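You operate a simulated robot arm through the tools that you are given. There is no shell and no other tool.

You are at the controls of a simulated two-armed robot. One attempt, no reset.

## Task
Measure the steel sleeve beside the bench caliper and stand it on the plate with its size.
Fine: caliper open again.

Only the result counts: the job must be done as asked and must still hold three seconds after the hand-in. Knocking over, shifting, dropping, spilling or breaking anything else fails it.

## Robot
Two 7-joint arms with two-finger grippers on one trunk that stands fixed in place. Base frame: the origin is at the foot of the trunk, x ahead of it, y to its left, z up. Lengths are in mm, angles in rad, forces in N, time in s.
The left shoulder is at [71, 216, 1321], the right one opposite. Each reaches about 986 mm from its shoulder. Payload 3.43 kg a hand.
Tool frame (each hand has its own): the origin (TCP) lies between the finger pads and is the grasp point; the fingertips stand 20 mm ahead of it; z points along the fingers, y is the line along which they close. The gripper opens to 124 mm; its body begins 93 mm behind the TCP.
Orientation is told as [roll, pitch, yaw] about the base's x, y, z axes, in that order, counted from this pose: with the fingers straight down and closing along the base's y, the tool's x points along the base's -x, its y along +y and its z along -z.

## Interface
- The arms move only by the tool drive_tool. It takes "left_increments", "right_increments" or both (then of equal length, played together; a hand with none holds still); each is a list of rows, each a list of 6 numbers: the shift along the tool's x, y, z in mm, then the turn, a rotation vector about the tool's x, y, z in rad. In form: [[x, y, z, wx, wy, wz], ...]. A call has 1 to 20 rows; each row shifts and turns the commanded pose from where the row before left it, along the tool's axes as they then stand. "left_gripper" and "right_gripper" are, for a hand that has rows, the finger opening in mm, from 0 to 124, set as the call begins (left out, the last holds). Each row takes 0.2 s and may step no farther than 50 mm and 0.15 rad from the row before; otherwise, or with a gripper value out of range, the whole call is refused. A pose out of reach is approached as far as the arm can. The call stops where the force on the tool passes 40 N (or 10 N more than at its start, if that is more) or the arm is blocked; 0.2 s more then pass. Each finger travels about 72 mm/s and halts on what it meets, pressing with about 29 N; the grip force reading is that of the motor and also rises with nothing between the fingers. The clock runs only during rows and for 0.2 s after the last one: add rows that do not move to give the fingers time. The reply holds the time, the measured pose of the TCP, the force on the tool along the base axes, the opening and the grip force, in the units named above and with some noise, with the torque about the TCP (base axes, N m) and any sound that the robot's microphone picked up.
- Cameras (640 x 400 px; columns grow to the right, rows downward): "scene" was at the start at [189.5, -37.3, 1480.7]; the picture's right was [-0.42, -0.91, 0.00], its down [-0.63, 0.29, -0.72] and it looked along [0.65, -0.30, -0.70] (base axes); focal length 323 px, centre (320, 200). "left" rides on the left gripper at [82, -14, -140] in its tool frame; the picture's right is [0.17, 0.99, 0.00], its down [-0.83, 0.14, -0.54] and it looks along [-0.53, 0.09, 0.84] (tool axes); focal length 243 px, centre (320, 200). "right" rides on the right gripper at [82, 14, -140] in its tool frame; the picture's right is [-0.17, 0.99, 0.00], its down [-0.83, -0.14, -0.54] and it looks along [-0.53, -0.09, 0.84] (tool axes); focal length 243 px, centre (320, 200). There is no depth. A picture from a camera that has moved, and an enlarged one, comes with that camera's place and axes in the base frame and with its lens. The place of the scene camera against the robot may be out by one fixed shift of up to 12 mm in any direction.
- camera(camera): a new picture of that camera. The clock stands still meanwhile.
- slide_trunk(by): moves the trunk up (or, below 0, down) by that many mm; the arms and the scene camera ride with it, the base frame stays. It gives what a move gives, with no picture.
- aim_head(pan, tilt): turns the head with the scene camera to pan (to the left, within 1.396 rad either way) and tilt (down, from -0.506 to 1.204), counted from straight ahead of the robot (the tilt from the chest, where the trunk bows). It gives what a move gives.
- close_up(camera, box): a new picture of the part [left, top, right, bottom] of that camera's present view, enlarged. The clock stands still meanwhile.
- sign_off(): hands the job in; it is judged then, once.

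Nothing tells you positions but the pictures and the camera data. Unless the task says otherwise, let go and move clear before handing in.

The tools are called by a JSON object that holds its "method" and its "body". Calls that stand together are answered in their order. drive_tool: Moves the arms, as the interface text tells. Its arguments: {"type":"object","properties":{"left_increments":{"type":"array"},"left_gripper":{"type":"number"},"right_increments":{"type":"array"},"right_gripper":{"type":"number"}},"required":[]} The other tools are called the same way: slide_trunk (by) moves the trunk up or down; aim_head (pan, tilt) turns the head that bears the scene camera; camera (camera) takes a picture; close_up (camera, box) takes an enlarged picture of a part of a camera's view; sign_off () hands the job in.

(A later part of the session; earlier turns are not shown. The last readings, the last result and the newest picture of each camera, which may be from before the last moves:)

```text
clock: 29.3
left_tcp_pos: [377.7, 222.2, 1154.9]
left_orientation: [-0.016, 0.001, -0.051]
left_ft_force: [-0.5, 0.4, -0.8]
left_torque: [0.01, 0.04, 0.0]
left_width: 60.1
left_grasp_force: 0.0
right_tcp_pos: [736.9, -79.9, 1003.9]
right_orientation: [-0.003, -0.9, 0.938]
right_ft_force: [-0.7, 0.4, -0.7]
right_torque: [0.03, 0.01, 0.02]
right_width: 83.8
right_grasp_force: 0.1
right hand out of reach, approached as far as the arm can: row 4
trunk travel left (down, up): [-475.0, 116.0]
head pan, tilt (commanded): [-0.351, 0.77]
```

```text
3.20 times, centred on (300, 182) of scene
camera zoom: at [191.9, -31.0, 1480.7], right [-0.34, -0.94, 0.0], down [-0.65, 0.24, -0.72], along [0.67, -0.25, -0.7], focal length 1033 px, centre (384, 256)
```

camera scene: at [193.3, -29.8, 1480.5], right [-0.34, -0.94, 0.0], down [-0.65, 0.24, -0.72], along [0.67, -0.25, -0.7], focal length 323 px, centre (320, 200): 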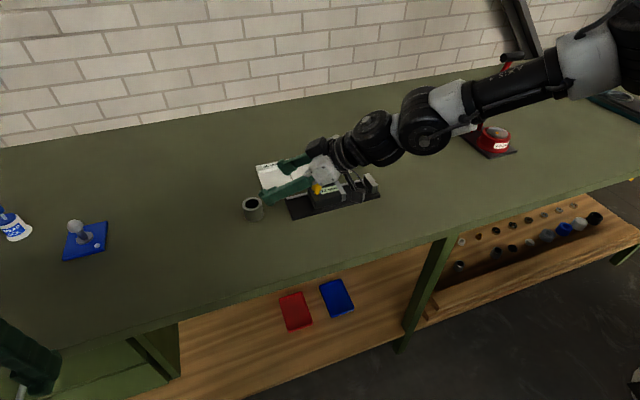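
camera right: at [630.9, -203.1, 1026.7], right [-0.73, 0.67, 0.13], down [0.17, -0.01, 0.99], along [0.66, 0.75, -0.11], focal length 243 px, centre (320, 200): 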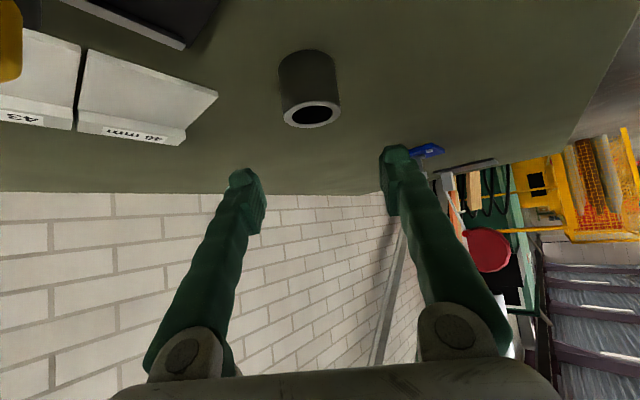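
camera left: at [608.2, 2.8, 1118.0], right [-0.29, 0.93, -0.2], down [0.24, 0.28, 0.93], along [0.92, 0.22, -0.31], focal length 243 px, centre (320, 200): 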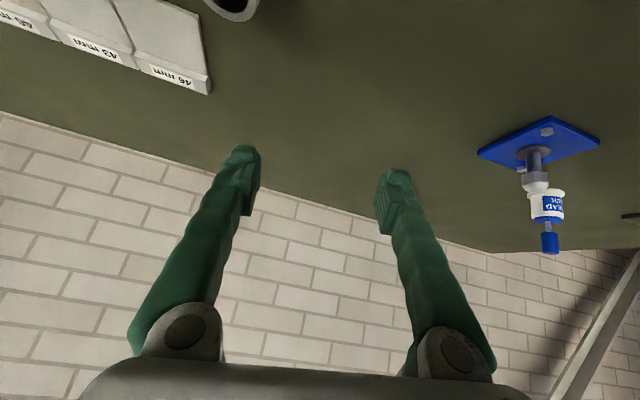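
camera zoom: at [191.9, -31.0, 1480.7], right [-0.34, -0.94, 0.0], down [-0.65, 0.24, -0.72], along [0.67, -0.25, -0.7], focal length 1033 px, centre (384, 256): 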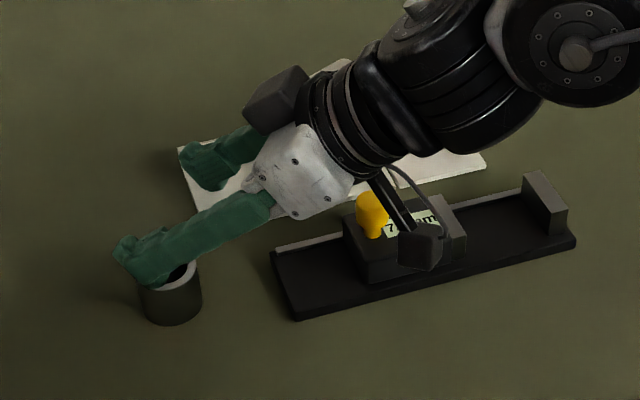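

I'm about 10 mm short along the pointing direction, and laterally centred on the sleeve. I'll restore tilt 0.95, move forward 10 mm, then descend partway and check.

{"method": "drive_tool", "body": {"right_increments": [[0, 0, 0, 0, -0.05, 0], [-5.8, 0, 8.1, 0, 0, 0], [10.2, 0, 7.3, 0, 0, 0], [10.2, 0, 7.3, 0, 0, 0], [0, 0, 0, 0, 0, 0]]}}

{"method": "close_up", "body": {"camera": "right", "box": [220, 80, 420, 205]}}

{"method": "close_up", "body": {"camera": "scene", "box": [200, 120, 400, 245]}}

```text
clock: 30.5
left_tcp_pos: [377.2, 222.4, 1153.8]
left_orientation: [-0.018, 0.001, -0.05]
left_ft_force: [0.1, -0.6, 0.1]
left_torque: [0.01, -0.02, 0.02]
left_width: 60.1
left_grasp_force: 0.1
right_tcp_pos: [733.4, -82.6, 984.8]
right_orientation: [-0.002, -0.95, 0.941]
right_ft_force: [0.8, 0.0, -0.7]
right_torque: [0.0, 0.05, 0.02]
right_width: 83.6
right_grasp_force: 0.0
right hand out of reach, approached as far as the arm can: row 2, 3, 4
trunk travel left (down, up): [-475.0, 116.0]
head pan, tilt (commanded): [-0.351, 0.77]
```

```text
3.20 times, centred on (320, 142) of right
camera zoom: at [626.8, -205.7, 999.6], right [-0.74, 0.66, 0.13], down [0.14, -0.05, 0.99], along [0.66, 0.75, -0.06], focal length 776 px, centre (320, 384)
```

zoom: 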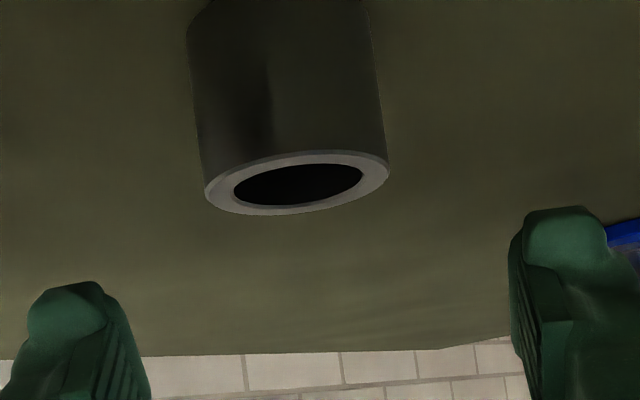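

```text
3.20 times, centred on (300, 182) of scene
camera zoom: at [192.1, -30.7, 1480.6], right [-0.34, -0.94, 0.0], down [-0.65, 0.24, -0.72], along [0.67, -0.25, -0.7], focal length 1033 px, centre (384, 256)
```

zoom: 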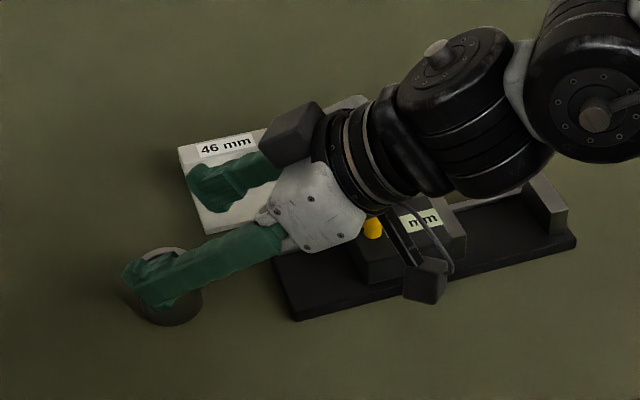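

Lowering tightened the limit. The data fit an elbow fixed at about z 1356, so lowering the trunk should bring the elbow level with the wrist and give more reach. I'll raise the right hand well clear first.

{"method": "drive_tool", "body": {"right_increments": [[-15.9, -1.8, -35.1, 0, 0, 0], [-15.9, -1.8, -35.1, 0, 0, 0], [-15.9, -1.8, -35.1, 0, 0, 0], [-15.9, -1.8, -35.1, 0, 0, 0], [-15.9, -1.8, -35.1, 0, 0, 0], [-15.9, -1.8, -35.1, 0, 0, 0]]}}

{"method": "camera", "body": {"camera": "scene"}}

{"method": "camera", "body": {"camera": "left"}}

```text
clock: 31.9
left_tcp_pos: [375.7, 221.5, 1155.4]
left_orientation: [-0.016, -0.001, -0.05]
left_ft_force: [-0.1, -0.3, -0.9]
left_torque: [0.03, -0.04, 0.0]
left_width: 60.1
left_grasp_force: 0.0
right_tcp_pos: [672.8, -183.7, 1186.0]
right_orientation: [-0.001, -0.949, 0.942]
right_ft_force: [-0.4, 0.5, -0.3]
right_torque: [0.02, -0.01, 0.02]
right_width: 84.1
right_grasp_force: 0.0
trunk travel left (down, up): [-475.0, 116.0]
head pan, tilt (commanded): [-0.351, 0.77]
```

```text
taken
camera scene: at [190.6, -31.2, 1480.8], right [-0.34, -0.94, 0.0], down [-0.65, 0.24, -0.72], along [0.68, -0.25, -0.7], focal length 323 px, centre (320, 200)
```

scene: 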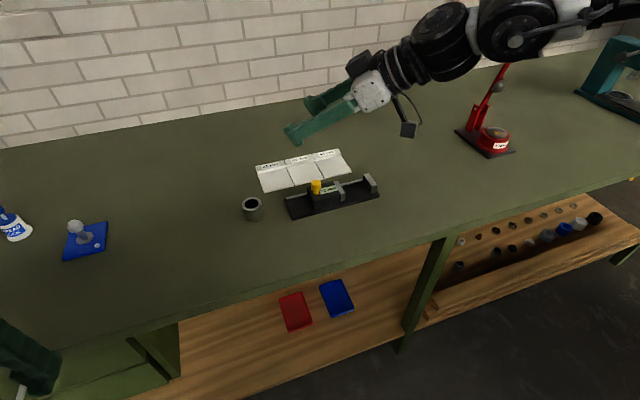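

```text
taken
camera left: at [293.4, 214.1, 1294.8], right [-0.12, 0.99, -0.02], down [0.84, 0.11, 0.54], along [0.54, 0.05, -0.84], focal length 243 px, centre (320, 200)
```

left: 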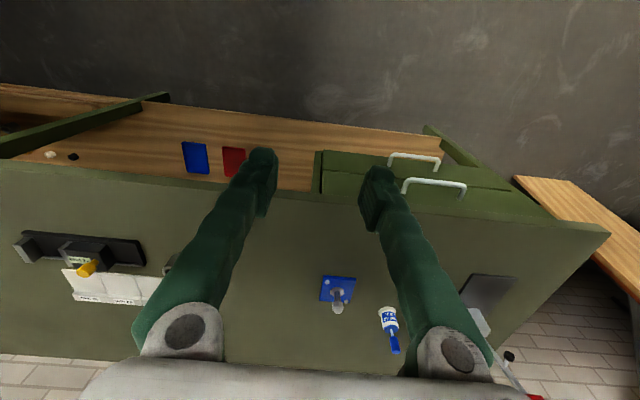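

Everything is clear: the left hand is in front of the table edge (x≈524), and the right hand is at z 1186. Now I'll lower the trunk by 180 mm.

{"method": "slide_trunk", "body": {"by": -180}}

{"method": "camera", "body": {"camera": "scene"}}

{"method": "camera", "body": {"camera": "right"}}

```text
clock: 33.9
left_tcp_pos: [378.9, 222.4, 972.0]
left_orientation: [-0.021, 0.016, -0.053]
left_ft_force: [-0.3, -0.4, 0.9]
left_torque: [-0.01, -0.02, 0.03]
left_width: 60.1
left_grasp_force: 0.1
right_tcp_pos: [674.6, -183.3, 1004.4]
right_orientation: [0.0, -0.949, 0.94]
right_ft_force: [0.0, -0.8, 0.1]
right_torque: [0.01, 0.0, 0.02]
right_width: 83.8
right_grasp_force: 0.1
trunk travel left (down, up): [-295.0, 296.0]
head pan, tilt (commanded): [-0.351, 0.77]
```

```text
taken
camera scene: at [242.7, -30.7, 1296.3], right [-0.34, -0.94, 0.0], down [-0.65, 0.24, -0.72], along [0.67, -0.25, -0.7], focal length 323 px, centre (320, 200)
```

scene: 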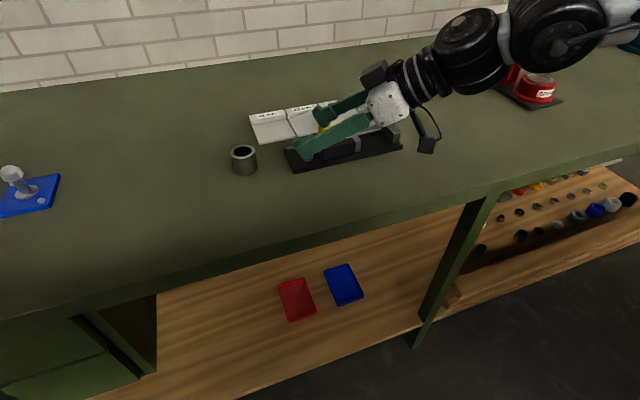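

```text
taken
camera right: at [567.6, -305.7, 1019.4], right [-0.74, 0.66, 0.13], down [0.14, -0.05, 0.99], along [0.66, 0.75, -0.06], focal length 243 px, centre (320, 200)
```

right: 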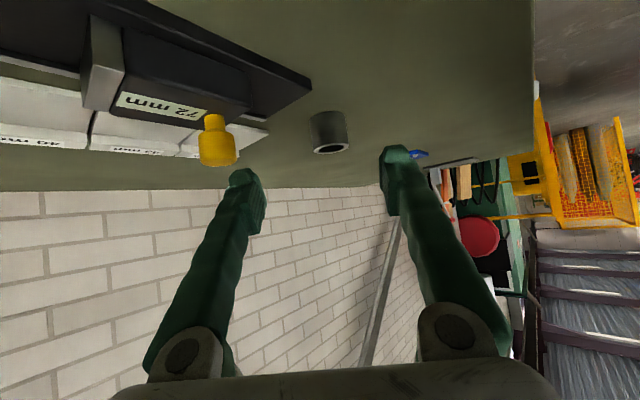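

The trunk is down and the camera has also moved forward, which helps. Now I'll move the right hand to above the sleeve again.

{"method": "drive_tool", "body": {"right_increments": [[-18.1, 2.6, 27.1, 0, 0, 0], [-18.1, 2.6, 27.1, 0, 0, 0], [-18.1, 2.6, 27.1, 0, 0, 0], [-18.1, 2.6, 27.1, 0, 0, 0], [0, 0, 0, 0, 0, 0]]}}

{"method": "close_up", "body": {"camera": "right", "box": [220, 80, 420, 205]}}

{"method": "close_up", "body": {"camera": "scene", "box": [200, 70, 440, 220]}}

```text
clock: 35.1
left_tcp_pos: [376.6, 221.4, 972.4]
left_orientation: [-0.018, 0.015, -0.052]
left_ft_force: [-0.3, 0.1, -1.0]
left_torque: [0.0, -0.03, 0.03]
left_width: 60.0
left_grasp_force: 0.1
right_tcp_pos: [742.6, -70.6, 1000.3]
right_orientation: [-0.001, -0.95, 0.938]
right_ft_force: [-0.6, -0.5, -0.1]
right_torque: [-0.03, 0.01, -0.02]
right_width: 83.8
right_grasp_force: 0.2
trunk travel left (down, up): [-295.0, 296.0]
head pan, tilt (commanded): [-0.351, 0.77]
```

```text
3.20 times, centred on (320, 142) of right
camera zoom: at [635.6, -193.6, 1015.0], right [-0.74, 0.66, 0.13], down [0.14, -0.05, 0.99], along [0.66, 0.75, -0.06], focal length 776 px, centre (320, 384)
```

zoom: 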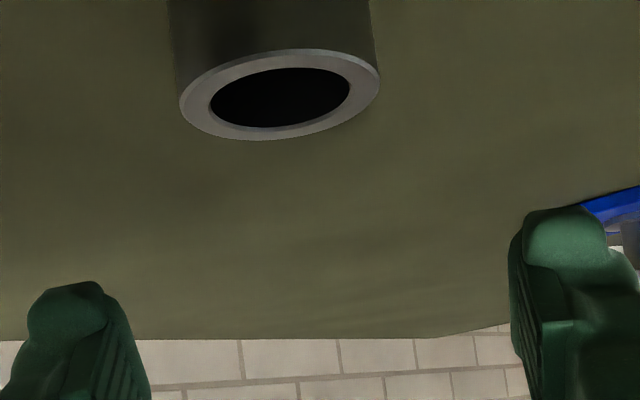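

```text
2.67 times, centred on (320, 145) of scene
camera zoom: at [241.7, -31.4, 1296.5], right [-0.34, -0.94, 0.0], down [-0.65, 0.24, -0.72], along [0.67, -0.25, -0.7], focal length 860 px, centre (320, 347)
```

zoom: 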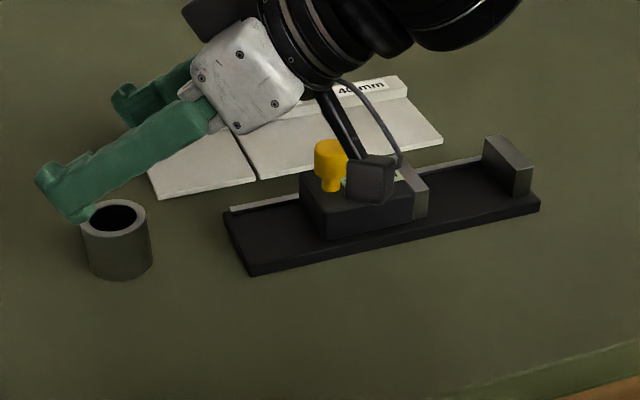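

The right hand now reaches above the sleeve freely. With this extra reach I'll try reducing the tilt to 0.8, which gives better finger contact and camera clearance.

{"method": "drive_tool", "body": {"right_increments": [[0, 0, 0, 0, 0.1, 0], [0, 0, 0, 0, 0.1, 0], [0, 0, 0, 0, 0, 0]]}}

```text
clock: 35.9
left_tcp_pos: [378.2, 222.5, 971.5]
left_orientation: [-0.018, 0.015, -0.053]
left_ft_force: [0.2, 0.2, -0.4]
left_torque: [0.04, 0.0, -0.01]
left_width: 59.9
left_grasp_force: 0.0
right_tcp_pos: [741.7, -71.4, 999.7]
right_orientation: [-0.001, -0.8, 0.939]
right_ft_force: [0.4, 0.0, 1.4]
right_torque: [-0.06, -0.03, 0.03]
right_width: 83.9
right_grasp_force: 0.0
right hand out of reach, approached as far as the arm can: row 2
trunk travel left (down, up): [-295.0, 296.0]
head pan, tilt (commanded): [-0.351, 0.77]
```

Tilt 0.8 is right at the limit, so I'll use 0.85. I'll now descend to a shallow grip height, TCP z≈949, with the fingertips about 28 mm above the sleeve's bottom.

{"method": "drive_tool", "body": {"right_increments": [[0, 0, 0, 0, -0.05, 0], [12.8, -1.5, 11.2, 0, 0, 0], [12.8, 0, 11.2, 0, 0, 0], [12.8, 0, 11.2, 0, 0, 0], [0, 0, 0, 0, 0, 0]]}}

{"method": "close_up", "body": {"camera": "right", "box": [220, 100, 420, 225]}}

{"method": "close_up", "body": {"camera": "scene", "box": [200, 90, 360, 190]}}

{"method": "camera", "body": {"camera": "left"}}

```text
clock: 37.1
left_tcp_pos: [378.7, 221.7, 972.1]
left_orientation: [-0.02, 0.016, -0.052]
left_ft_force: [0.0, 0.4, -0.7]
left_torque: [0.04, -0.03, 0.0]
left_width: 59.9
left_grasp_force: 0.1
right_tcp_pos: [742.7, -72.6, 949.4]
right_orientation: [0.0, -0.851, 0.939]
right_ft_force: [-0.5, -0.6, 0.5]
right_torque: [0.0, 0.01, 0.01]
right_width: 83.8
right_grasp_force: 0.0
trunk travel left (down, up): [-295.0, 296.0]
head pan, tilt (commanded): [-0.351, 0.77]
```

```text
3.20 times, centred on (320, 162) of right
camera zoom: at [637.9, -193.8, 980.3], right [-0.73, 0.67, 0.12], down [0.2, 0.03, 0.98], along [0.65, 0.74, -0.16], focal length 776 px, centre (320, 320)
```

zoom: 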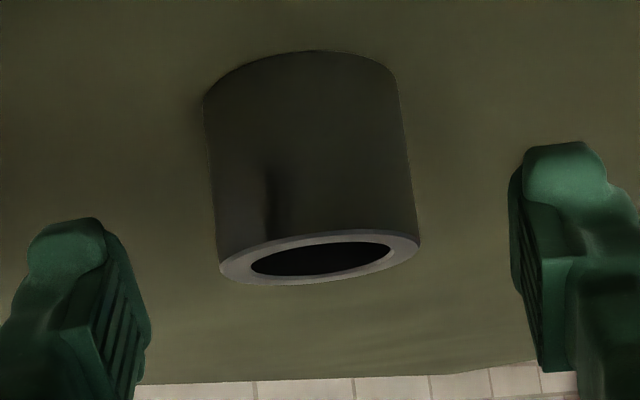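

```text
4.00 times, centred on (280, 140) of scene
camera zoom: at [242.3, -30.9, 1296.4], right [-0.34, -0.94, 0.0], down [-0.65, 0.24, -0.72], along [0.67, -0.25, -0.7], focal length 1291 px, centre (480, 440)
```

zoom: 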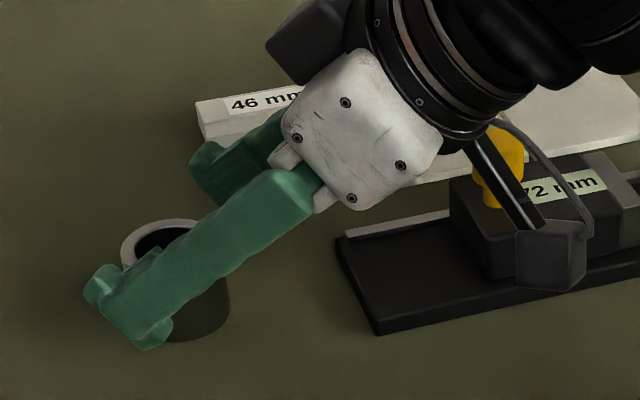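

```text
taken
camera left: at [297.6, 214.3, 1112.9], right [-0.11, 0.99, -0.02], down [0.85, 0.11, 0.52], along [0.52, 0.05, -0.85], focal length 243 px, centre (320, 200)
```

left: 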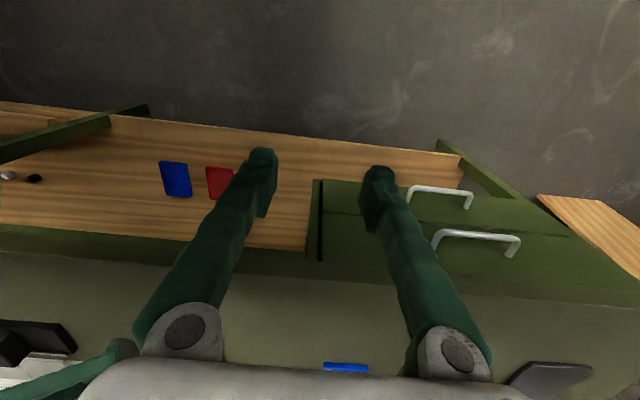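

The fingers straddle the sleeve with about 9–10 mm of pad overlap at its top, as intended. I'll raise 1.5 mm for jaw clearance and close the grip.

{"method": "drive_tool", "body": {"right_increments": [[-1.1, 0, -1, 0, 0, 0], [0, 0, 0, 0, 0, 0]]}}

{"method": "drive_tool", "body": {"right_increments": [[0, 0, 0, 0, 0, 0], [0, 0, 0, 0, 0, 0], [0, 0, 0, 0, 0, 0], [0, 0, 0, 0, 0, 0]], "right_gripper": 30}}

{"method": "close_up", "body": {"camera": "right", "box": [220, 100, 420, 225]}}

{"method": "close_up", "body": {"camera": "scene", "box": [200, 90, 360, 190]}}

```text
clock: 37.7
left_tcp_pos: [379.1, 221.7, 971.0]
left_orientation: [-0.02, 0.017, -0.053]
left_ft_force: [-0.5, -0.4, 0.8]
left_torque: [0.0, 0.01, 0.01]
left_width: 60.2
left_grasp_force: 0.0
right_tcp_pos: [744.1, -72.3, 951.1]
right_orientation: [0.001, -0.851, 0.938]
right_ft_force: [0.2, 0.5, -1.4]
right_torque: [0.05, -0.03, 0.02]
right_width: 83.7
right_grasp_force: 0.0
trunk travel left (down, up): [-295.0, 296.0]
head pan, tilt (commanded): [-0.351, 0.77]
```

```text
clock: 38.7
left_tcp_pos: [378.0, 222.3, 971.6]
left_orientation: [-0.018, 0.014, -0.051]
left_ft_force: [-0.5, -0.5, 0.2]
left_torque: [0.01, 0.01, -0.03]
left_width: 59.8
left_grasp_force: 0.0
right_tcp_pos: [743.0, -71.7, 950.1]
right_orientation: [0.001, -0.849, 0.94]
right_ft_force: [0.1, -0.3, 0.1]
right_torque: [0.0, -0.03, 0.03]
right_width: 43.8
right_grasp_force: 28.9
trunk travel left (down, up): [-295.0, 296.0]
head pan, tilt (commanded): [-0.351, 0.77]
```

```text
3.20 times, centred on (320, 162) of right
camera zoom: at [638.1, -193.8, 981.8], right [-0.73, 0.67, 0.12], down [0.2, 0.03, 0.98], along [0.65, 0.74, -0.16], focal length 776 px, centre (320, 320)
```

zoom: 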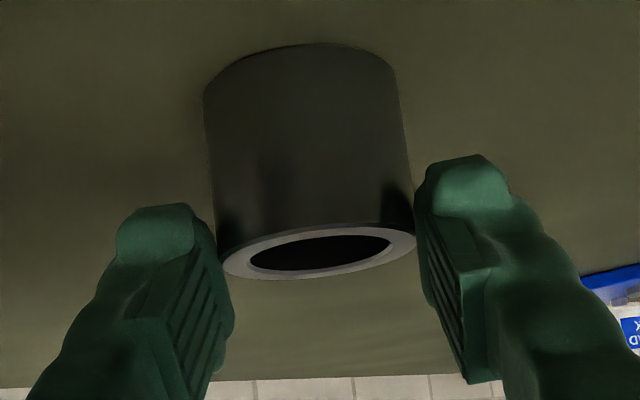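

```text
4.00 times, centred on (280, 140) of scene
camera zoom: at [242.4, -30.9, 1296.4], right [-0.34, -0.94, 0.0], down [-0.65, 0.24, -0.72], along [0.67, -0.25, -0.7], focal length 1291 px, centre (480, 440)
```

zoom: 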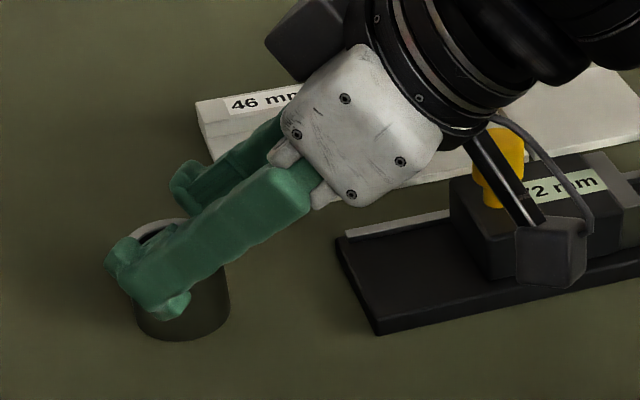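

The grip holds at 43.8 mm width and about 29 N. I'll lift 30 mm and check that the sleeve hangs straight.

{"method": "drive_tool", "body": {"right_increments": [[-7.5, 0, -6.6, 0, 0, 0], [-7.5, 0, -6.6, 0, 0, 0], [-7.5, 0, -6.6, 0, 0, 0], [0, 0, 0, 0, 0, 0]]}}

{"method": "close_up", "body": {"camera": "right", "box": [220, 80, 420, 205]}}

{"method": "close_up", "body": {"camera": "scene", "box": [200, 90, 360, 190]}}

```text
clock: 39.7
left_tcp_pos: [377.3, 220.9, 972.3]
left_orientation: [-0.018, 0.016, -0.052]
left_ft_force: [0.0, -0.5, 0.2]
left_torque: [-0.03, 0.01, 0.01]
left_width: 60.2
left_grasp_force: 0.0
right_tcp_pos: [743.8, -72.7, 980.1]
right_orientation: [0.001, -0.847, 0.938]
right_ft_force: [0.1, 0.2, -2.5]
right_torque: [-0.03, 0.05, 0.03]
right_width: 43.6
right_grasp_force: 28.6
trunk travel left (down, up): [-295.0, 296.0]
head pan, tilt (commanded): [-0.351, 0.77]
```

```text
3.20 times, centred on (320, 142) of right
camera zoom: at [638.3, -194.1, 1011.6], right [-0.73, 0.67, 0.12], down [0.2, 0.03, 0.98], along [0.65, 0.74, -0.16], focal length 776 px, centre (320, 384)
```

zoom: 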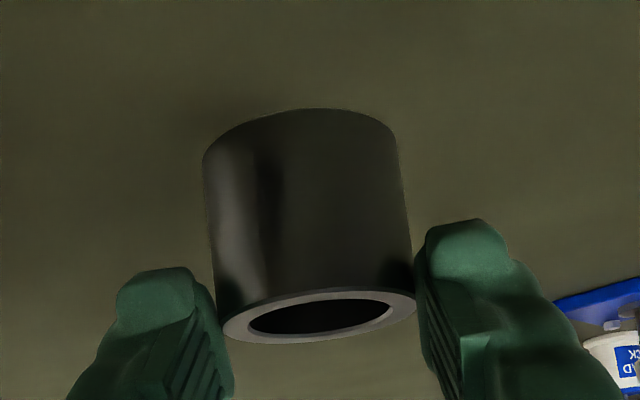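

```text
4.00 times, centred on (280, 140) of scene
camera zoom: at [242.9, -31.1, 1296.3], right [-0.34, -0.94, 0.0], down [-0.65, 0.24, -0.72], along [0.67, -0.25, -0.7], focal length 1291 px, centre (480, 440)
```

zoom: 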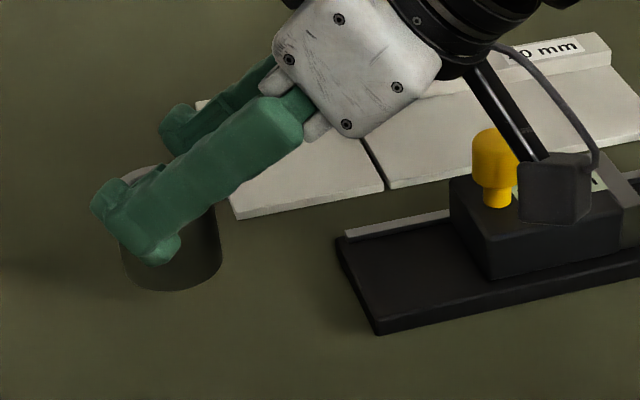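

The sleeve hangs straight, weighs about 2.5 N, and is gripped at 43.6 mm. I'll raise it to clear the knob and carry it to above the caliper gap, centre about (735, -324).

{"method": "drive_tool", "body": {"right_increments": [[-10.3, 0, -9.1, 0, 0, 0], [-10.3, 0, -9.1, 0, 0, 0], [-10.3, 0, -9.1, 0, 0, 0], [-10.3, 0, -9.1, 0, 0, 0], [17.6, -17.7, -20.0, 0, 0, 0], [17.6, -17.7, -20.0, 0, 0, 0], [17.6, -17.7, -20.0, 0, 0, 0], [17.6, -17.7, -20.0, 0, 0, 0], [17.6, -17.7, -20.0, 0, 0, 0], [17.6, -17.7, -20.0, 0, 0, 0], [17.6, -17.7, -20.0, 0, 0, 0], [17.6, -17.7, -20.0, 0, 0, 0], [0, 0, 0, 0, 0, 0]]}}

{"method": "camera", "body": {"camera": "right"}}

{"method": "close_up", "body": {"camera": "scene", "box": [240, 60, 480, 210]}}

```text
clock: 42.5
left_tcp_pos: [378.7, 221.7, 970.9]
left_orientation: [-0.02, 0.015, -0.053]
left_ft_force: [-0.3, 0.6, 0.1]
left_torque: [-0.02, -0.01, 0.02]
left_width: 59.8
left_grasp_force: 0.1
right_tcp_pos: [732.2, -328.8, 1035.7]
right_orientation: [-0.001, -0.851, 0.938]
right_ft_force: [0.7, 0.7, -2.6]
right_torque: [-0.05, 0.03, 0.01]
right_width: 43.3
right_grasp_force: 29.0
trunk travel left (down, up): [-295.0, 296.0]
head pan, tilt (commanded): [-0.351, 0.77]
```

```text
taken
camera right: at [626.9, -449.5, 1066.8], right [-0.73, 0.67, 0.12], down [0.2, 0.03, 0.98], along [0.65, 0.74, -0.16], focal length 243 px, centre (320, 200)
```

right: 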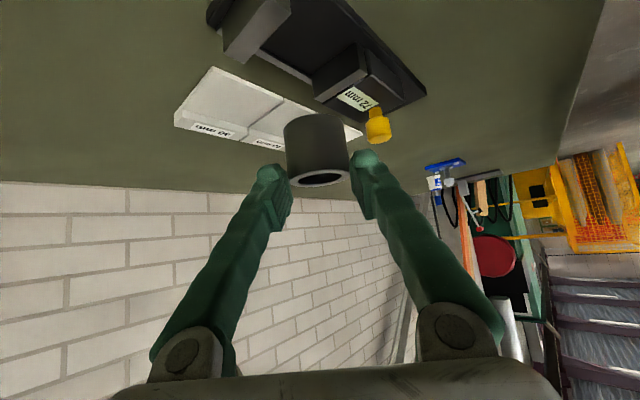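

```text
2.67 times, centred on (360, 135) of scene
camera zoom: at [242.9, -30.6, 1296.3], right [-0.34, -0.94, 0.0], down [-0.65, 0.24, -0.72], along [0.67, -0.25, -0.7], focal length 860 px, centre (213, 373)
```

zoom: 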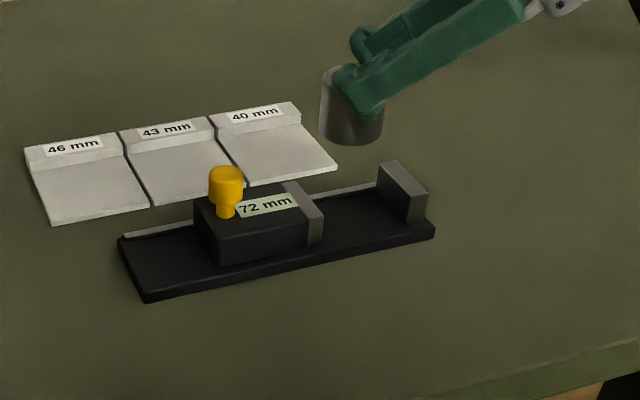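

The sleeve hangs above the gap, with its bottom at about z 986 and axis about (735, -324.5), confirmed in the scene view. I'll descend 60 mm and check alignment between the jaws.

{"method": "drive_tool", "body": {"right_increments": [[9, 0, 7.9, 0, 0, 0], [9, 0, 7.9, 0, 0, 0], [9, 0, 7.9, 0, 0, 0], [9, 0, 7.9, 0, 0, 0], [9, 0, 7.9, 0, 0, 0], [0, 0, 0, 0, 0, 0]]}}

{"method": "close_up", "body": {"camera": "right", "box": [200, 40, 440, 190]}}

{"method": "close_up", "body": {"camera": "scene", "box": [300, 80, 460, 180]}}

```text
clock: 43.9
left_tcp_pos: [377.7, 221.0, 972.7]
left_orientation: [-0.018, 0.015, -0.052]
left_ft_force: [0.7, 0.0, -0.3]
left_torque: [-0.01, 0.01, -0.04]
left_width: 60.0
left_grasp_force: 0.1
right_tcp_pos: [731.5, -329.0, 975.4]
right_orientation: [0.0, -0.85, 0.939]
right_ft_force: [0.4, 0.3, -2.6]
right_torque: [-0.03, 0.01, 0.0]
right_width: 43.3
right_grasp_force: 29.0
trunk travel left (down, up): [-295.0, 296.0]
head pan, tilt (commanded): [-0.351, 0.77]
```

```text
2.67 times, centred on (320, 115) of right
camera zoom: at [626.6, -449.3, 1006.6], right [-0.73, 0.67, 0.12], down [0.2, 0.03, 0.98], along [0.65, 0.74, -0.16], focal length 647 px, centre (320, 427)
```

zoom: 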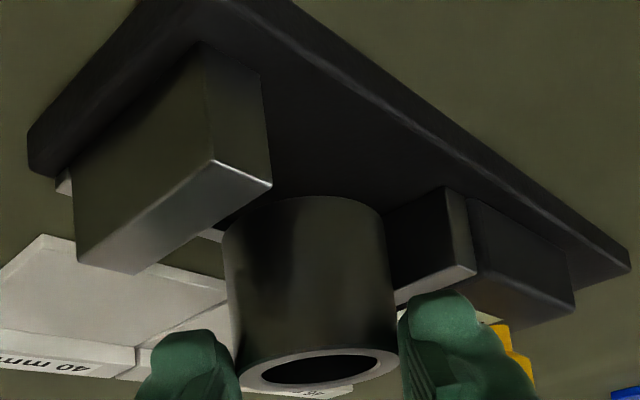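

```text
4.00 times, centred on (380, 130) of scene
camera zoom: at [242.6, -31.0, 1296.3], right [-0.34, -0.94, 0.0], down [-0.65, 0.24, -0.72], along [0.67, -0.25, -0.7], focal length 1291 px, centre (80, 480)
```

zoom: 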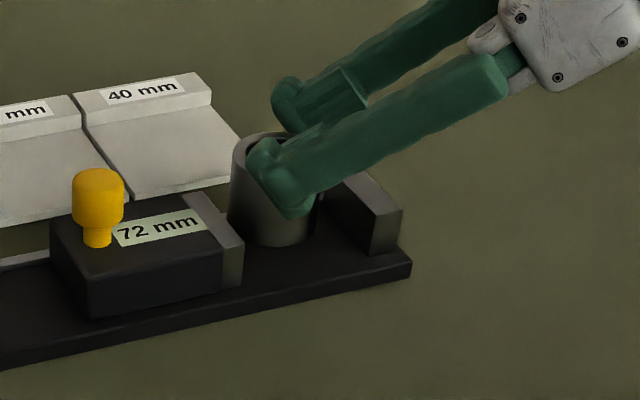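

The sleeve is inside the gap and not touching. The scene view suggests its axis sits about 12 mm ahead of the TCP, nearer the pad tips, so I'll check the details before lowering it fully.

{"method": "close_up", "body": {"camera": "scene", "box": [330, 95, 430, 157]}}

{"method": "close_up", "body": {"camera": "right", "box": [240, 100, 400, 200]}}

{"method": "close_up", "body": {"camera": "right", "box": [280, 60, 440, 160]}}

```text
6.40 times, centred on (380, 126) of scene
camera zoom: at [242.6, -31.0, 1296.3], right [-0.34, -0.94, 0.0], down [-0.65, 0.24, -0.72], along [0.67, -0.25, -0.7], focal length 2065 px, centre (-64, 674)
```

zoom: 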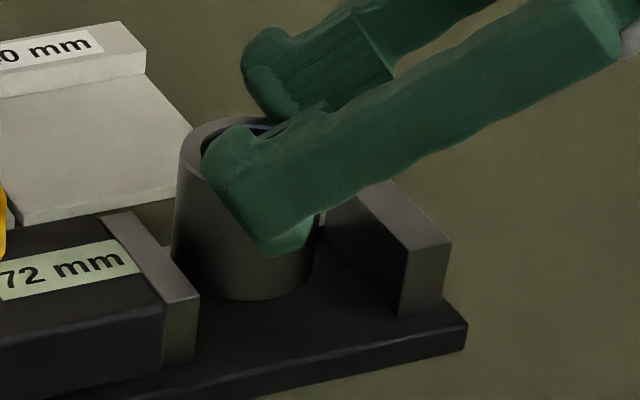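

```text
4.00 times, centred on (320, 150) of right
camera zoom: at [626.6, -449.3, 1006.6], right [-0.73, 0.67, 0.12], down [0.2, 0.03, 0.98], along [0.65, 0.74, -0.16], focal length 970 px, centre (320, 400)
```

zoom: 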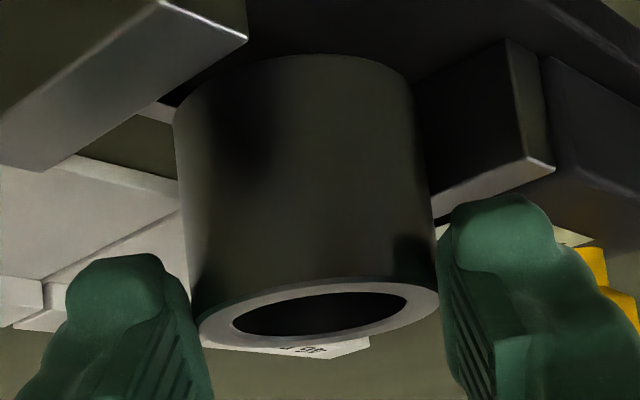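

```text
4.00 times, centred on (360, 110) of right
camera zoom: at [626.6, -449.3, 1006.6], right [-0.73, 0.67, 0.12], down [0.2, 0.03, 0.98], along [0.65, 0.74, -0.16], focal length 970 px, centre (160, 560)
```

zoom: 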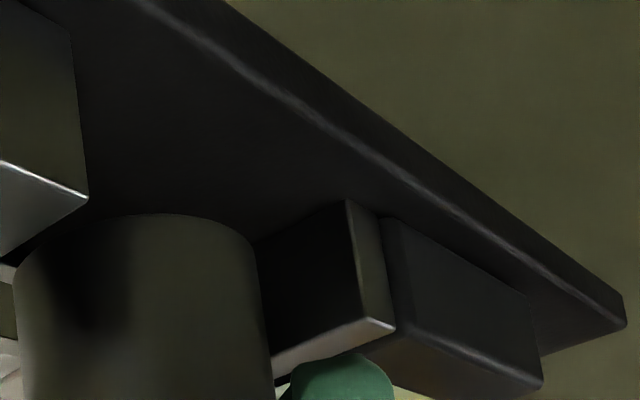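

There is clear space all round the sleeve. I'll shift it 5 mm toward the fixed jaw to centre it, lower 9 mm, then continue in small steps while watching the force.

{"method": "drive_tool", "body": {"right_increments": [[3.4, -1.3, -3.9, 0, 0, 0], [3.4, 0, 3, 0, 0, 0], [3.4, 0, 3, 0, 0, 0], [0, 0, 0, 0, 0, 0]]}}

{"method": "drive_tool", "body": {"right_increments": [[1.5, 0, 1.3, 0, 0, 0], [0, 0, 0, 0, 0, 0]]}}

{"method": "close_up", "body": {"camera": "scene", "box": [330, 95, 430, 157]}}

```text
clock: 44.9
left_tcp_pos: [377.6, 221.5, 971.3]
left_orientation: [-0.018, 0.014, -0.052]
left_ft_force: [-0.7, -0.4, 0.4]
left_torque: [-0.02, -0.04, -0.02]
left_width: 60.2
left_grasp_force: 0.0
right_tcp_pos: [729.5, -334.6, 967.8]
right_orientation: [0.001, -0.85, 0.939]
right_ft_force: [0.0, 0.3, -2.6]
right_torque: [-0.01, 0.03, -0.01]
right_width: 43.3
right_grasp_force: 28.9
trunk travel left (down, up): [-295.0, 296.0]
head pan, tilt (commanded): [-0.351, 0.77]
```

```text
clock: 45.5
left_tcp_pos: [377.8, 221.1, 973.3]
left_orientation: [-0.019, 0.015, -0.051]
left_ft_force: [-1.1, -0.2, 0.5]
left_torque: [0.0, -0.01, 0.03]
left_width: 60.0
left_grasp_force: 0.0
right_tcp_pos: [730.4, -333.4, 965.6]
right_orientation: [-0.001, -0.85, 0.939]
right_ft_force: [0.3, -0.1, -2.4]
right_torque: [-0.03, 0.06, -0.02]
right_width: 43.0
right_grasp_force: 29.0
trunk travel left (down, up): [-295.0, 296.0]
head pan, tilt (commanded): [-0.351, 0.77]
```

```text
6.40 times, centred on (380, 126) of scene
camera zoom: at [242.7, -31.1, 1296.3], right [-0.34, -0.94, 0.0], down [-0.65, 0.24, -0.72], along [0.67, -0.25, -0.7], focal length 2065 px, centre (-64, 674)
```

zoom: 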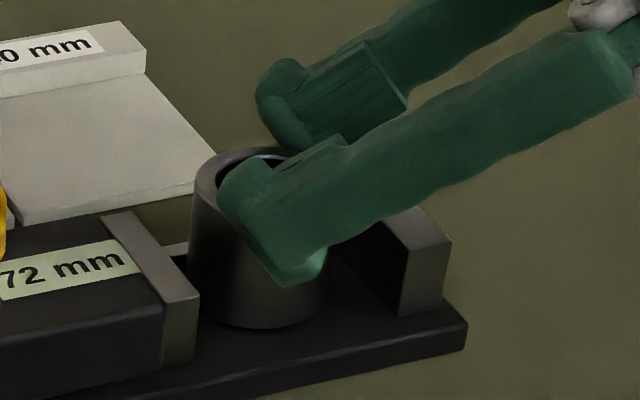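

The sleeve is well centred between the jaws and close to the base. I'll continue lowering in small steps and watch the vertical force.

{"method": "drive_tool", "body": {"right_increments": [[1.5, 0, 1.3, 0, 0, 0], [0, 0, 0, 0, 0, 0]]}}

{"method": "drive_tool", "body": {"right_increments": [[1.1, 0, 1, 0, 0, 0], [0, 0, 0, 0, 0, 0]]}}

```text
clock: 46.1
left_tcp_pos: [377.5, 221.8, 971.6]
left_orientation: [-0.015, 0.016, -0.052]
left_ft_force: [1.2, 0.1, -0.8]
left_torque: [-0.01, -0.01, -0.02]
left_width: 60.0
left_grasp_force: 0.0
right_tcp_pos: [730.6, -333.6, 964.8]
right_orientation: [-0.002, -0.851, 0.942]
right_ft_force: [0.7, -1.2, 0.9]
right_torque: [-0.09, -0.04, -0.01]
right_width: 43.3
right_grasp_force: 28.9
trunk travel left (down, up): [-295.0, 296.0]
head pan, tilt (commanded): [-0.351, 0.77]
```

```text
clock: 46.7
left_tcp_pos: [376.9, 221.0, 973.3]
left_orientation: [-0.019, 0.016, -0.052]
left_ft_force: [-1.0, 0.5, -0.3]
left_torque: [0.01, 0.0, 0.03]
left_width: 60.1
left_grasp_force: 0.1
right_tcp_pos: [728.4, -334.3, 963.6]
right_orientation: [-0.005, -0.853, 0.942]
right_ft_force: [2.2, -3.5, 9.4]
right_torque: [-0.15, 0.05, 0.04]
right_width: 43.2
right_grasp_force: 28.9
trunk travel left (down, up): [-295.0, 296.0]
head pan, tilt (commanded): [-0.351, 0.77]
```

Contact: the vertical force rose to 9 N. I'll check that it is the sleeve resting on the base before releasing.

{"method": "close_up", "body": {"camera": "scene", "box": [330, 95, 430, 157]}}

{"method": "close_up", "body": {"camera": "right", "box": [220, 60, 420, 185]}}

```text
6.40 times, centred on (380, 126) of scene
camera zoom: at [241.7, -31.0, 1296.6], right [-0.34, -0.94, 0.0], down [-0.65, 0.24, -0.72], along [0.67, -0.25, -0.7], focal length 2065 px, centre (-64, 674)
```

zoom: 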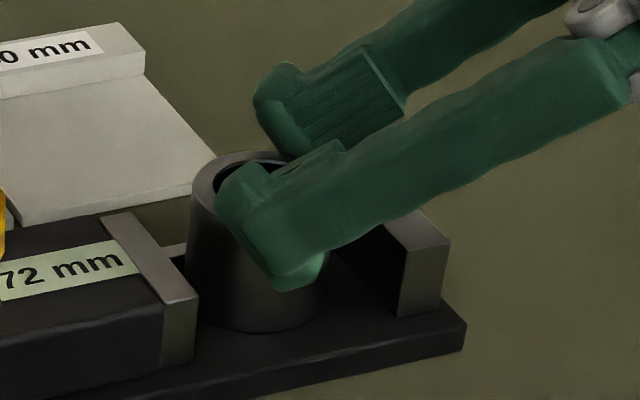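

```text
3.20 times, centred on (320, 122) of right
camera zoom: at [624.6, -454.6, 993.9], right [-0.73, 0.67, 0.12], down [0.19, 0.03, 0.98], along [0.65, 0.74, -0.15], focal length 776 px, centre (320, 448)
```

zoom: 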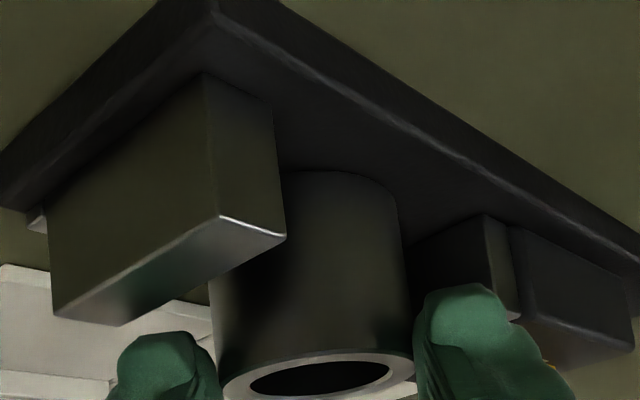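

The sleeve is standing on the base between the jaws, with the fingers just above jaw height. I'll open the fingers to 62 mm to release it, then rise straight up.

{"method": "drive_tool", "body": {"right_increments": [[0, 0, 0, 0, 0, 0], [0, 0, 0, 0, 0, 0]], "right_gripper": 62}}

{"method": "close_up", "body": {"camera": "scene", "box": [330, 95, 430, 157]}}

```text
clock: 47.3
left_tcp_pos: [377.3, 222.6, 972.3]
left_orientation: [-0.02, 0.016, -0.052]
left_ft_force: [-0.2, -0.6, -0.6]
left_torque: [-0.02, -0.01, 0.01]
left_width: 59.7
left_grasp_force: 0.0
right_tcp_pos: [730.8, -334.5, 961.6]
right_orientation: [0.002, -0.85, 0.939]
right_ft_force: [-0.6, -0.5, -0.7]
right_torque: [0.02, 0.04, -0.06]
right_width: 61.8
right_grasp_force: 0.1
trunk travel left (down, up): [-295.0, 296.0]
head pan, tilt (commanded): [-0.351, 0.77]
```

```text
6.40 times, centred on (380, 126) of scene
camera zoom: at [242.4, -31.0, 1296.4], right [-0.34, -0.94, 0.0], down [-0.65, 0.24, -0.72], along [0.67, -0.25, -0.7], focal length 2065 px, centre (-64, 674)
```

zoom: 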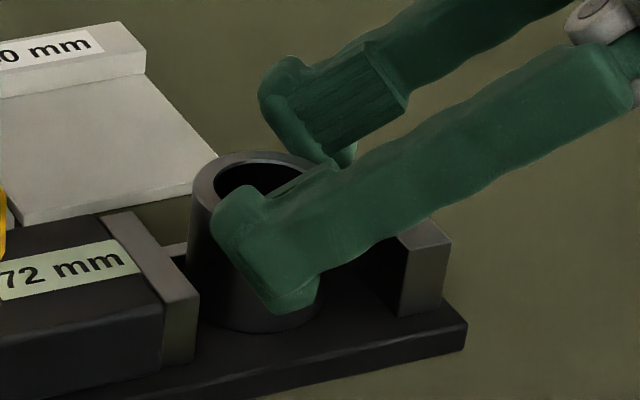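

The sleeve is released and standing between the jaws. I'll lift straight up, then turn the yaw back to about 0 so I can grip the knob along the slide direction.

{"method": "drive_tool", "body": {"right_increments": [[-17.5, 0, -15.4, 0, 0, 0], [-17.5, 0, -15.4, 0, 0, 0], [-17.5, 0, -15.4, 0, 0, 0], [0, 0, 0, 0.1007, 0, 0.0885], [0, 0, 0, 0.1007, 0, 0.0885], [0, 0, 0, 0.1007, 0, 0.0885], [0, 0, 0, 0.1007, 0, 0.0885], [0, 0, 0, 0.1007, 0, 0.0885], [0, 0, 0, 0.1007, 0, 0.0885], [0, 0, 0, 0.1007, 0, 0.0885], [0, 0, 0, 0, 0, 0]]}}

{"method": "camera", "body": {"camera": "right"}}

{"method": "close_up", "body": {"camera": "scene", "box": [240, 60, 480, 210]}}

```text
clock: 49.7
left_tcp_pos: [378.2, 221.7, 972.2]
left_orientation: [-0.017, 0.016, -0.053]
left_ft_force: [0.7, 0.8, 0.2]
left_torque: [0.0, -0.02, -0.01]
left_width: 59.9
left_grasp_force: 0.2
right_tcp_pos: [729.4, -335.7, 1030.8]
right_orientation: [0.0, -0.85, 0.0]
right_ft_force: [-0.1, 1.1, -1.0]
right_torque: [0.03, -0.01, -0.01]
right_width: 62.0
right_grasp_force: 0.1
trunk travel left (down, up): [-295.0, 296.0]
head pan, tilt (commanded): [-0.351, 0.77]
```

```text
taken
camera right: at [570.5, -320.8, 1061.7], right [0.11, 0.99, 0.12], down [0.14, -0.14, 0.98], along [0.98, -0.09, -0.16], focal length 243 px, centre (320, 200)
```

right: 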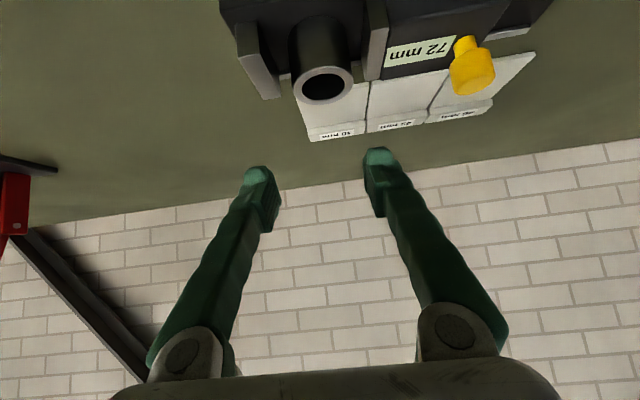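

```text
2.67 times, centred on (360, 135) of scene
camera zoom: at [242.3, -31.8, 1296.4], right [-0.34, -0.94, 0.0], down [-0.65, 0.24, -0.72], along [0.67, -0.25, -0.7], focal length 860 px, centre (213, 373)
```

zoom: 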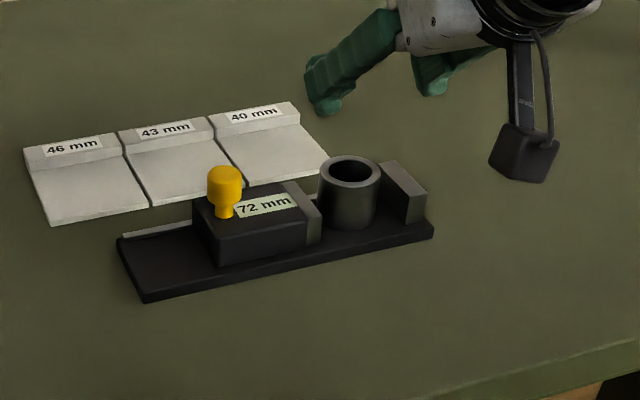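

The sleeve stands nicely between the jaws. Now I'll move the hand over the knob, at about (739, -219).

{"method": "drive_tool", "body": {"right_increments": [[-1, 29, 1.1, 0, 0, 0], [-1, 29, 1.1, 0, 0, 0], [-1, 29, 1.1, 0, 0, 0], [-1, 29, 1.1, 0, 0, 0], [0, 0, 0, 0, 0, 0]], "right_gripper": 56}}

{"method": "close_up", "body": {"camera": "right", "box": [200, 0, 440, 150]}}

{"method": "close_up", "body": {"camera": "scene", "box": [240, 60, 480, 210]}}

```text
clock: 50.9
left_tcp_pos: [378.4, 220.6, 971.6]
left_orientation: [-0.018, 0.017, -0.051]
left_ft_force: [-0.6, -0.2, 0.1]
left_torque: [-0.02, 0.01, -0.01]
left_width: 59.9
left_grasp_force: 0.0
right_tcp_pos: [735.5, -218.4, 1033.0]
right_orientation: [-0.001, -0.852, 0.0]
right_ft_force: [-0.1, 0.3, -0.7]
right_torque: [0.02, -0.02, -0.01]
right_width: 56.1
right_grasp_force: 0.1
trunk travel left (down, up): [-295.0, 296.0]
head pan, tilt (commanded): [-0.351, 0.77]
```

```text
2.67 times, centred on (320, 75) of right
camera zoom: at [575.5, -204.2, 1063.3], right [0.11, 0.99, 0.12], down [0.14, -0.14, 0.98], along [0.98, -0.09, -0.16], focal length 647 px, centre (320, 533)
```

zoom: 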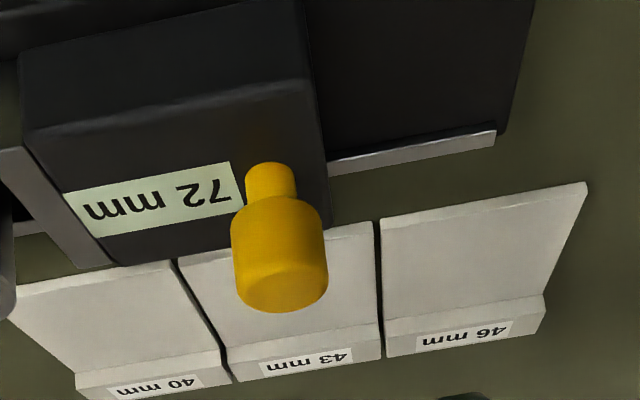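

```text
2.67 times, centred on (360, 135) of scene
camera zoom: at [241.6, -31.2, 1296.6], right [-0.34, -0.94, 0.0], down [-0.65, 0.24, -0.72], along [0.67, -0.25, -0.7], focal length 860 px, centre (213, 373)
```

zoom: 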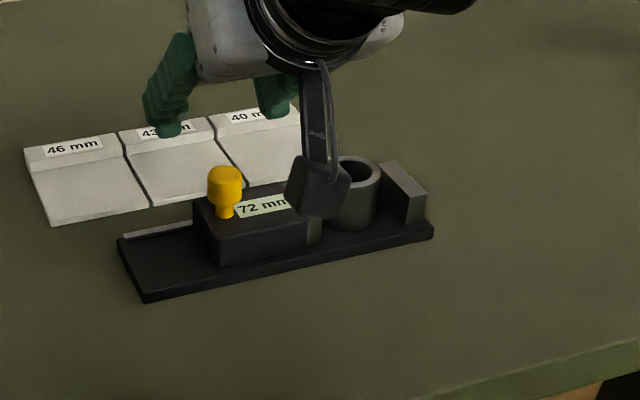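

The knob axis is at about (737, -219.5) with its top near 965, and the hand is centred on it in y. I'll descend so the fingers straddle the knob cap, keeping the tips above the slider body.

{"method": "drive_tool", "body": {"right_increments": [[13.4, -0.2, 10.9, 0, 0, 0], [13.4, -0.2, 10.9, 0, 0, 0], [13.4, -0.2, 10.9, 0, 0, 0], [0, 0, 0, 0, 0, 0]]}}

{"method": "close_up", "body": {"camera": "right", "box": [200, 50, 440, 200]}}

{"method": "close_up", "body": {"camera": "scene", "box": [260, 90, 420, 190]}}

```text
clock: 51.9
left_tcp_pos: [377.9, 221.0, 973.2]
left_orientation: [-0.019, 0.016, -0.053]
left_ft_force: [0.4, -0.7, -0.4]
left_torque: [0.01, 0.02, 0.0]
left_width: 59.9
left_grasp_force: 0.1
right_tcp_pos: [733.8, -218.4, 980.0]
right_orientation: [-0.001, -0.851, -0.001]
right_ft_force: [-0.3, 0.2, 0.7]
right_torque: [-0.02, 0.02, 0.01]
right_width: 56.0
right_grasp_force: 0.1
trunk travel left (down, up): [-295.0, 296.0]
head pan, tilt (commanded): [-0.351, 0.77]
```

```text
2.67 times, centred on (320, 125) of right
camera zoom: at [574.4, -204.6, 1010.4], right [0.11, 0.99, 0.12], down [0.14, -0.14, 0.98], along [0.98, -0.09, -0.16], focal length 647 px, centre (320, 400)
```

zoom: 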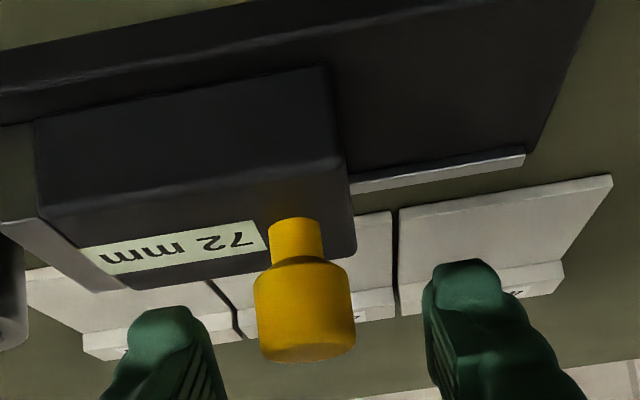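

```text
4.00 times, centred on (340, 140) of scene
camera zoom: at [242.1, -30.9, 1296.4], right [-0.34, -0.94, 0.0], down [-0.65, 0.24, -0.72], along [0.67, -0.25, -0.7], focal length 1291 px, centre (240, 440)
```

zoom: 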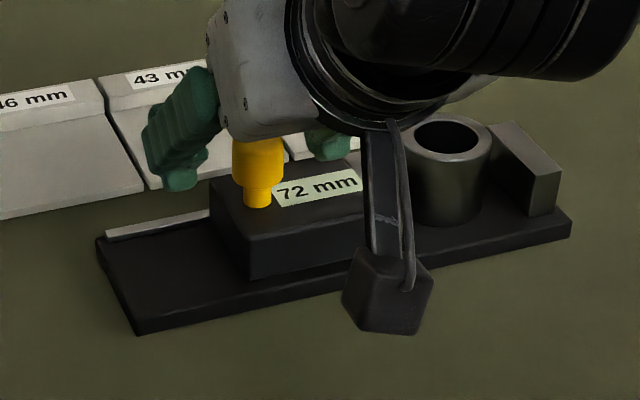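

The knob is centred between the fingers. I'll descend the last 16 mm and close on the knob.

{"method": "drive_tool", "body": {"right_increments": [[6, -0.4, 5.2, 0, 0, 0], [6, -0.4, 5.2, 0, 0, 0], [0, 0, 0, 0, 0, 0]]}}

{"method": "close_up", "body": {"camera": "right", "box": [200, 70, 440, 220]}}

{"method": "close_up", "body": {"camera": "scene", "box": [260, 90, 420, 190]}}

```text
clock: 52.7
left_tcp_pos: [378.3, 221.2, 971.6]
left_orientation: [-0.019, 0.015, -0.052]
left_ft_force: [0.0, 0.5, -0.4]
left_torque: [-0.01, 0.01, 0.02]
left_width: 60.0
left_grasp_force: 0.2
right_tcp_pos: [733.4, -217.6, 963.7]
right_orientation: [0.0, -0.85, 0.001]
right_ft_force: [0.4, -0.7, -0.5]
right_torque: [0.0, -0.01, 0.0]
right_width: 55.9
right_grasp_force: 0.0
trunk travel left (down, up): [-295.0, 296.0]
head pan, tilt (commanded): [-0.351, 0.77]
```

```text
2.67 times, centred on (320, 145) of right
camera zoom: at [574.2, -205.6, 994.6], right [0.11, 0.99, 0.12], down [0.14, -0.14, 0.98], along [0.98, -0.09, -0.16], focal length 647 px, centre (320, 347)
```

zoom: 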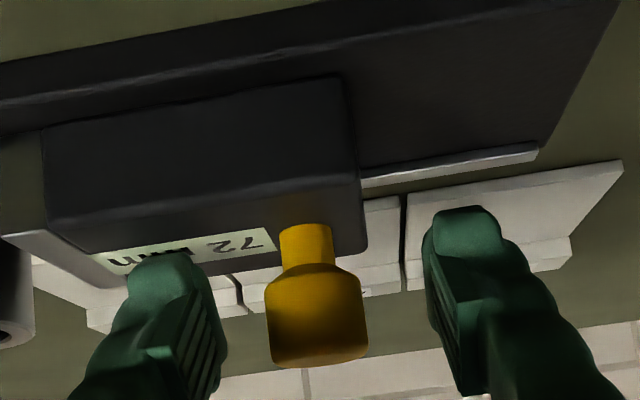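

```text
4.00 times, centred on (340, 140) of scene
camera zoom: at [242.5, -31.0, 1296.4], right [-0.34, -0.94, 0.0], down [-0.65, 0.24, -0.72], along [0.67, -0.25, -0.7], focal length 1291 px, centre (240, 440)
```

zoom: 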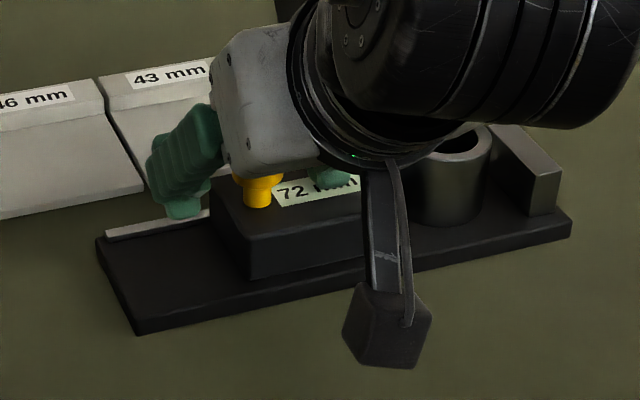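

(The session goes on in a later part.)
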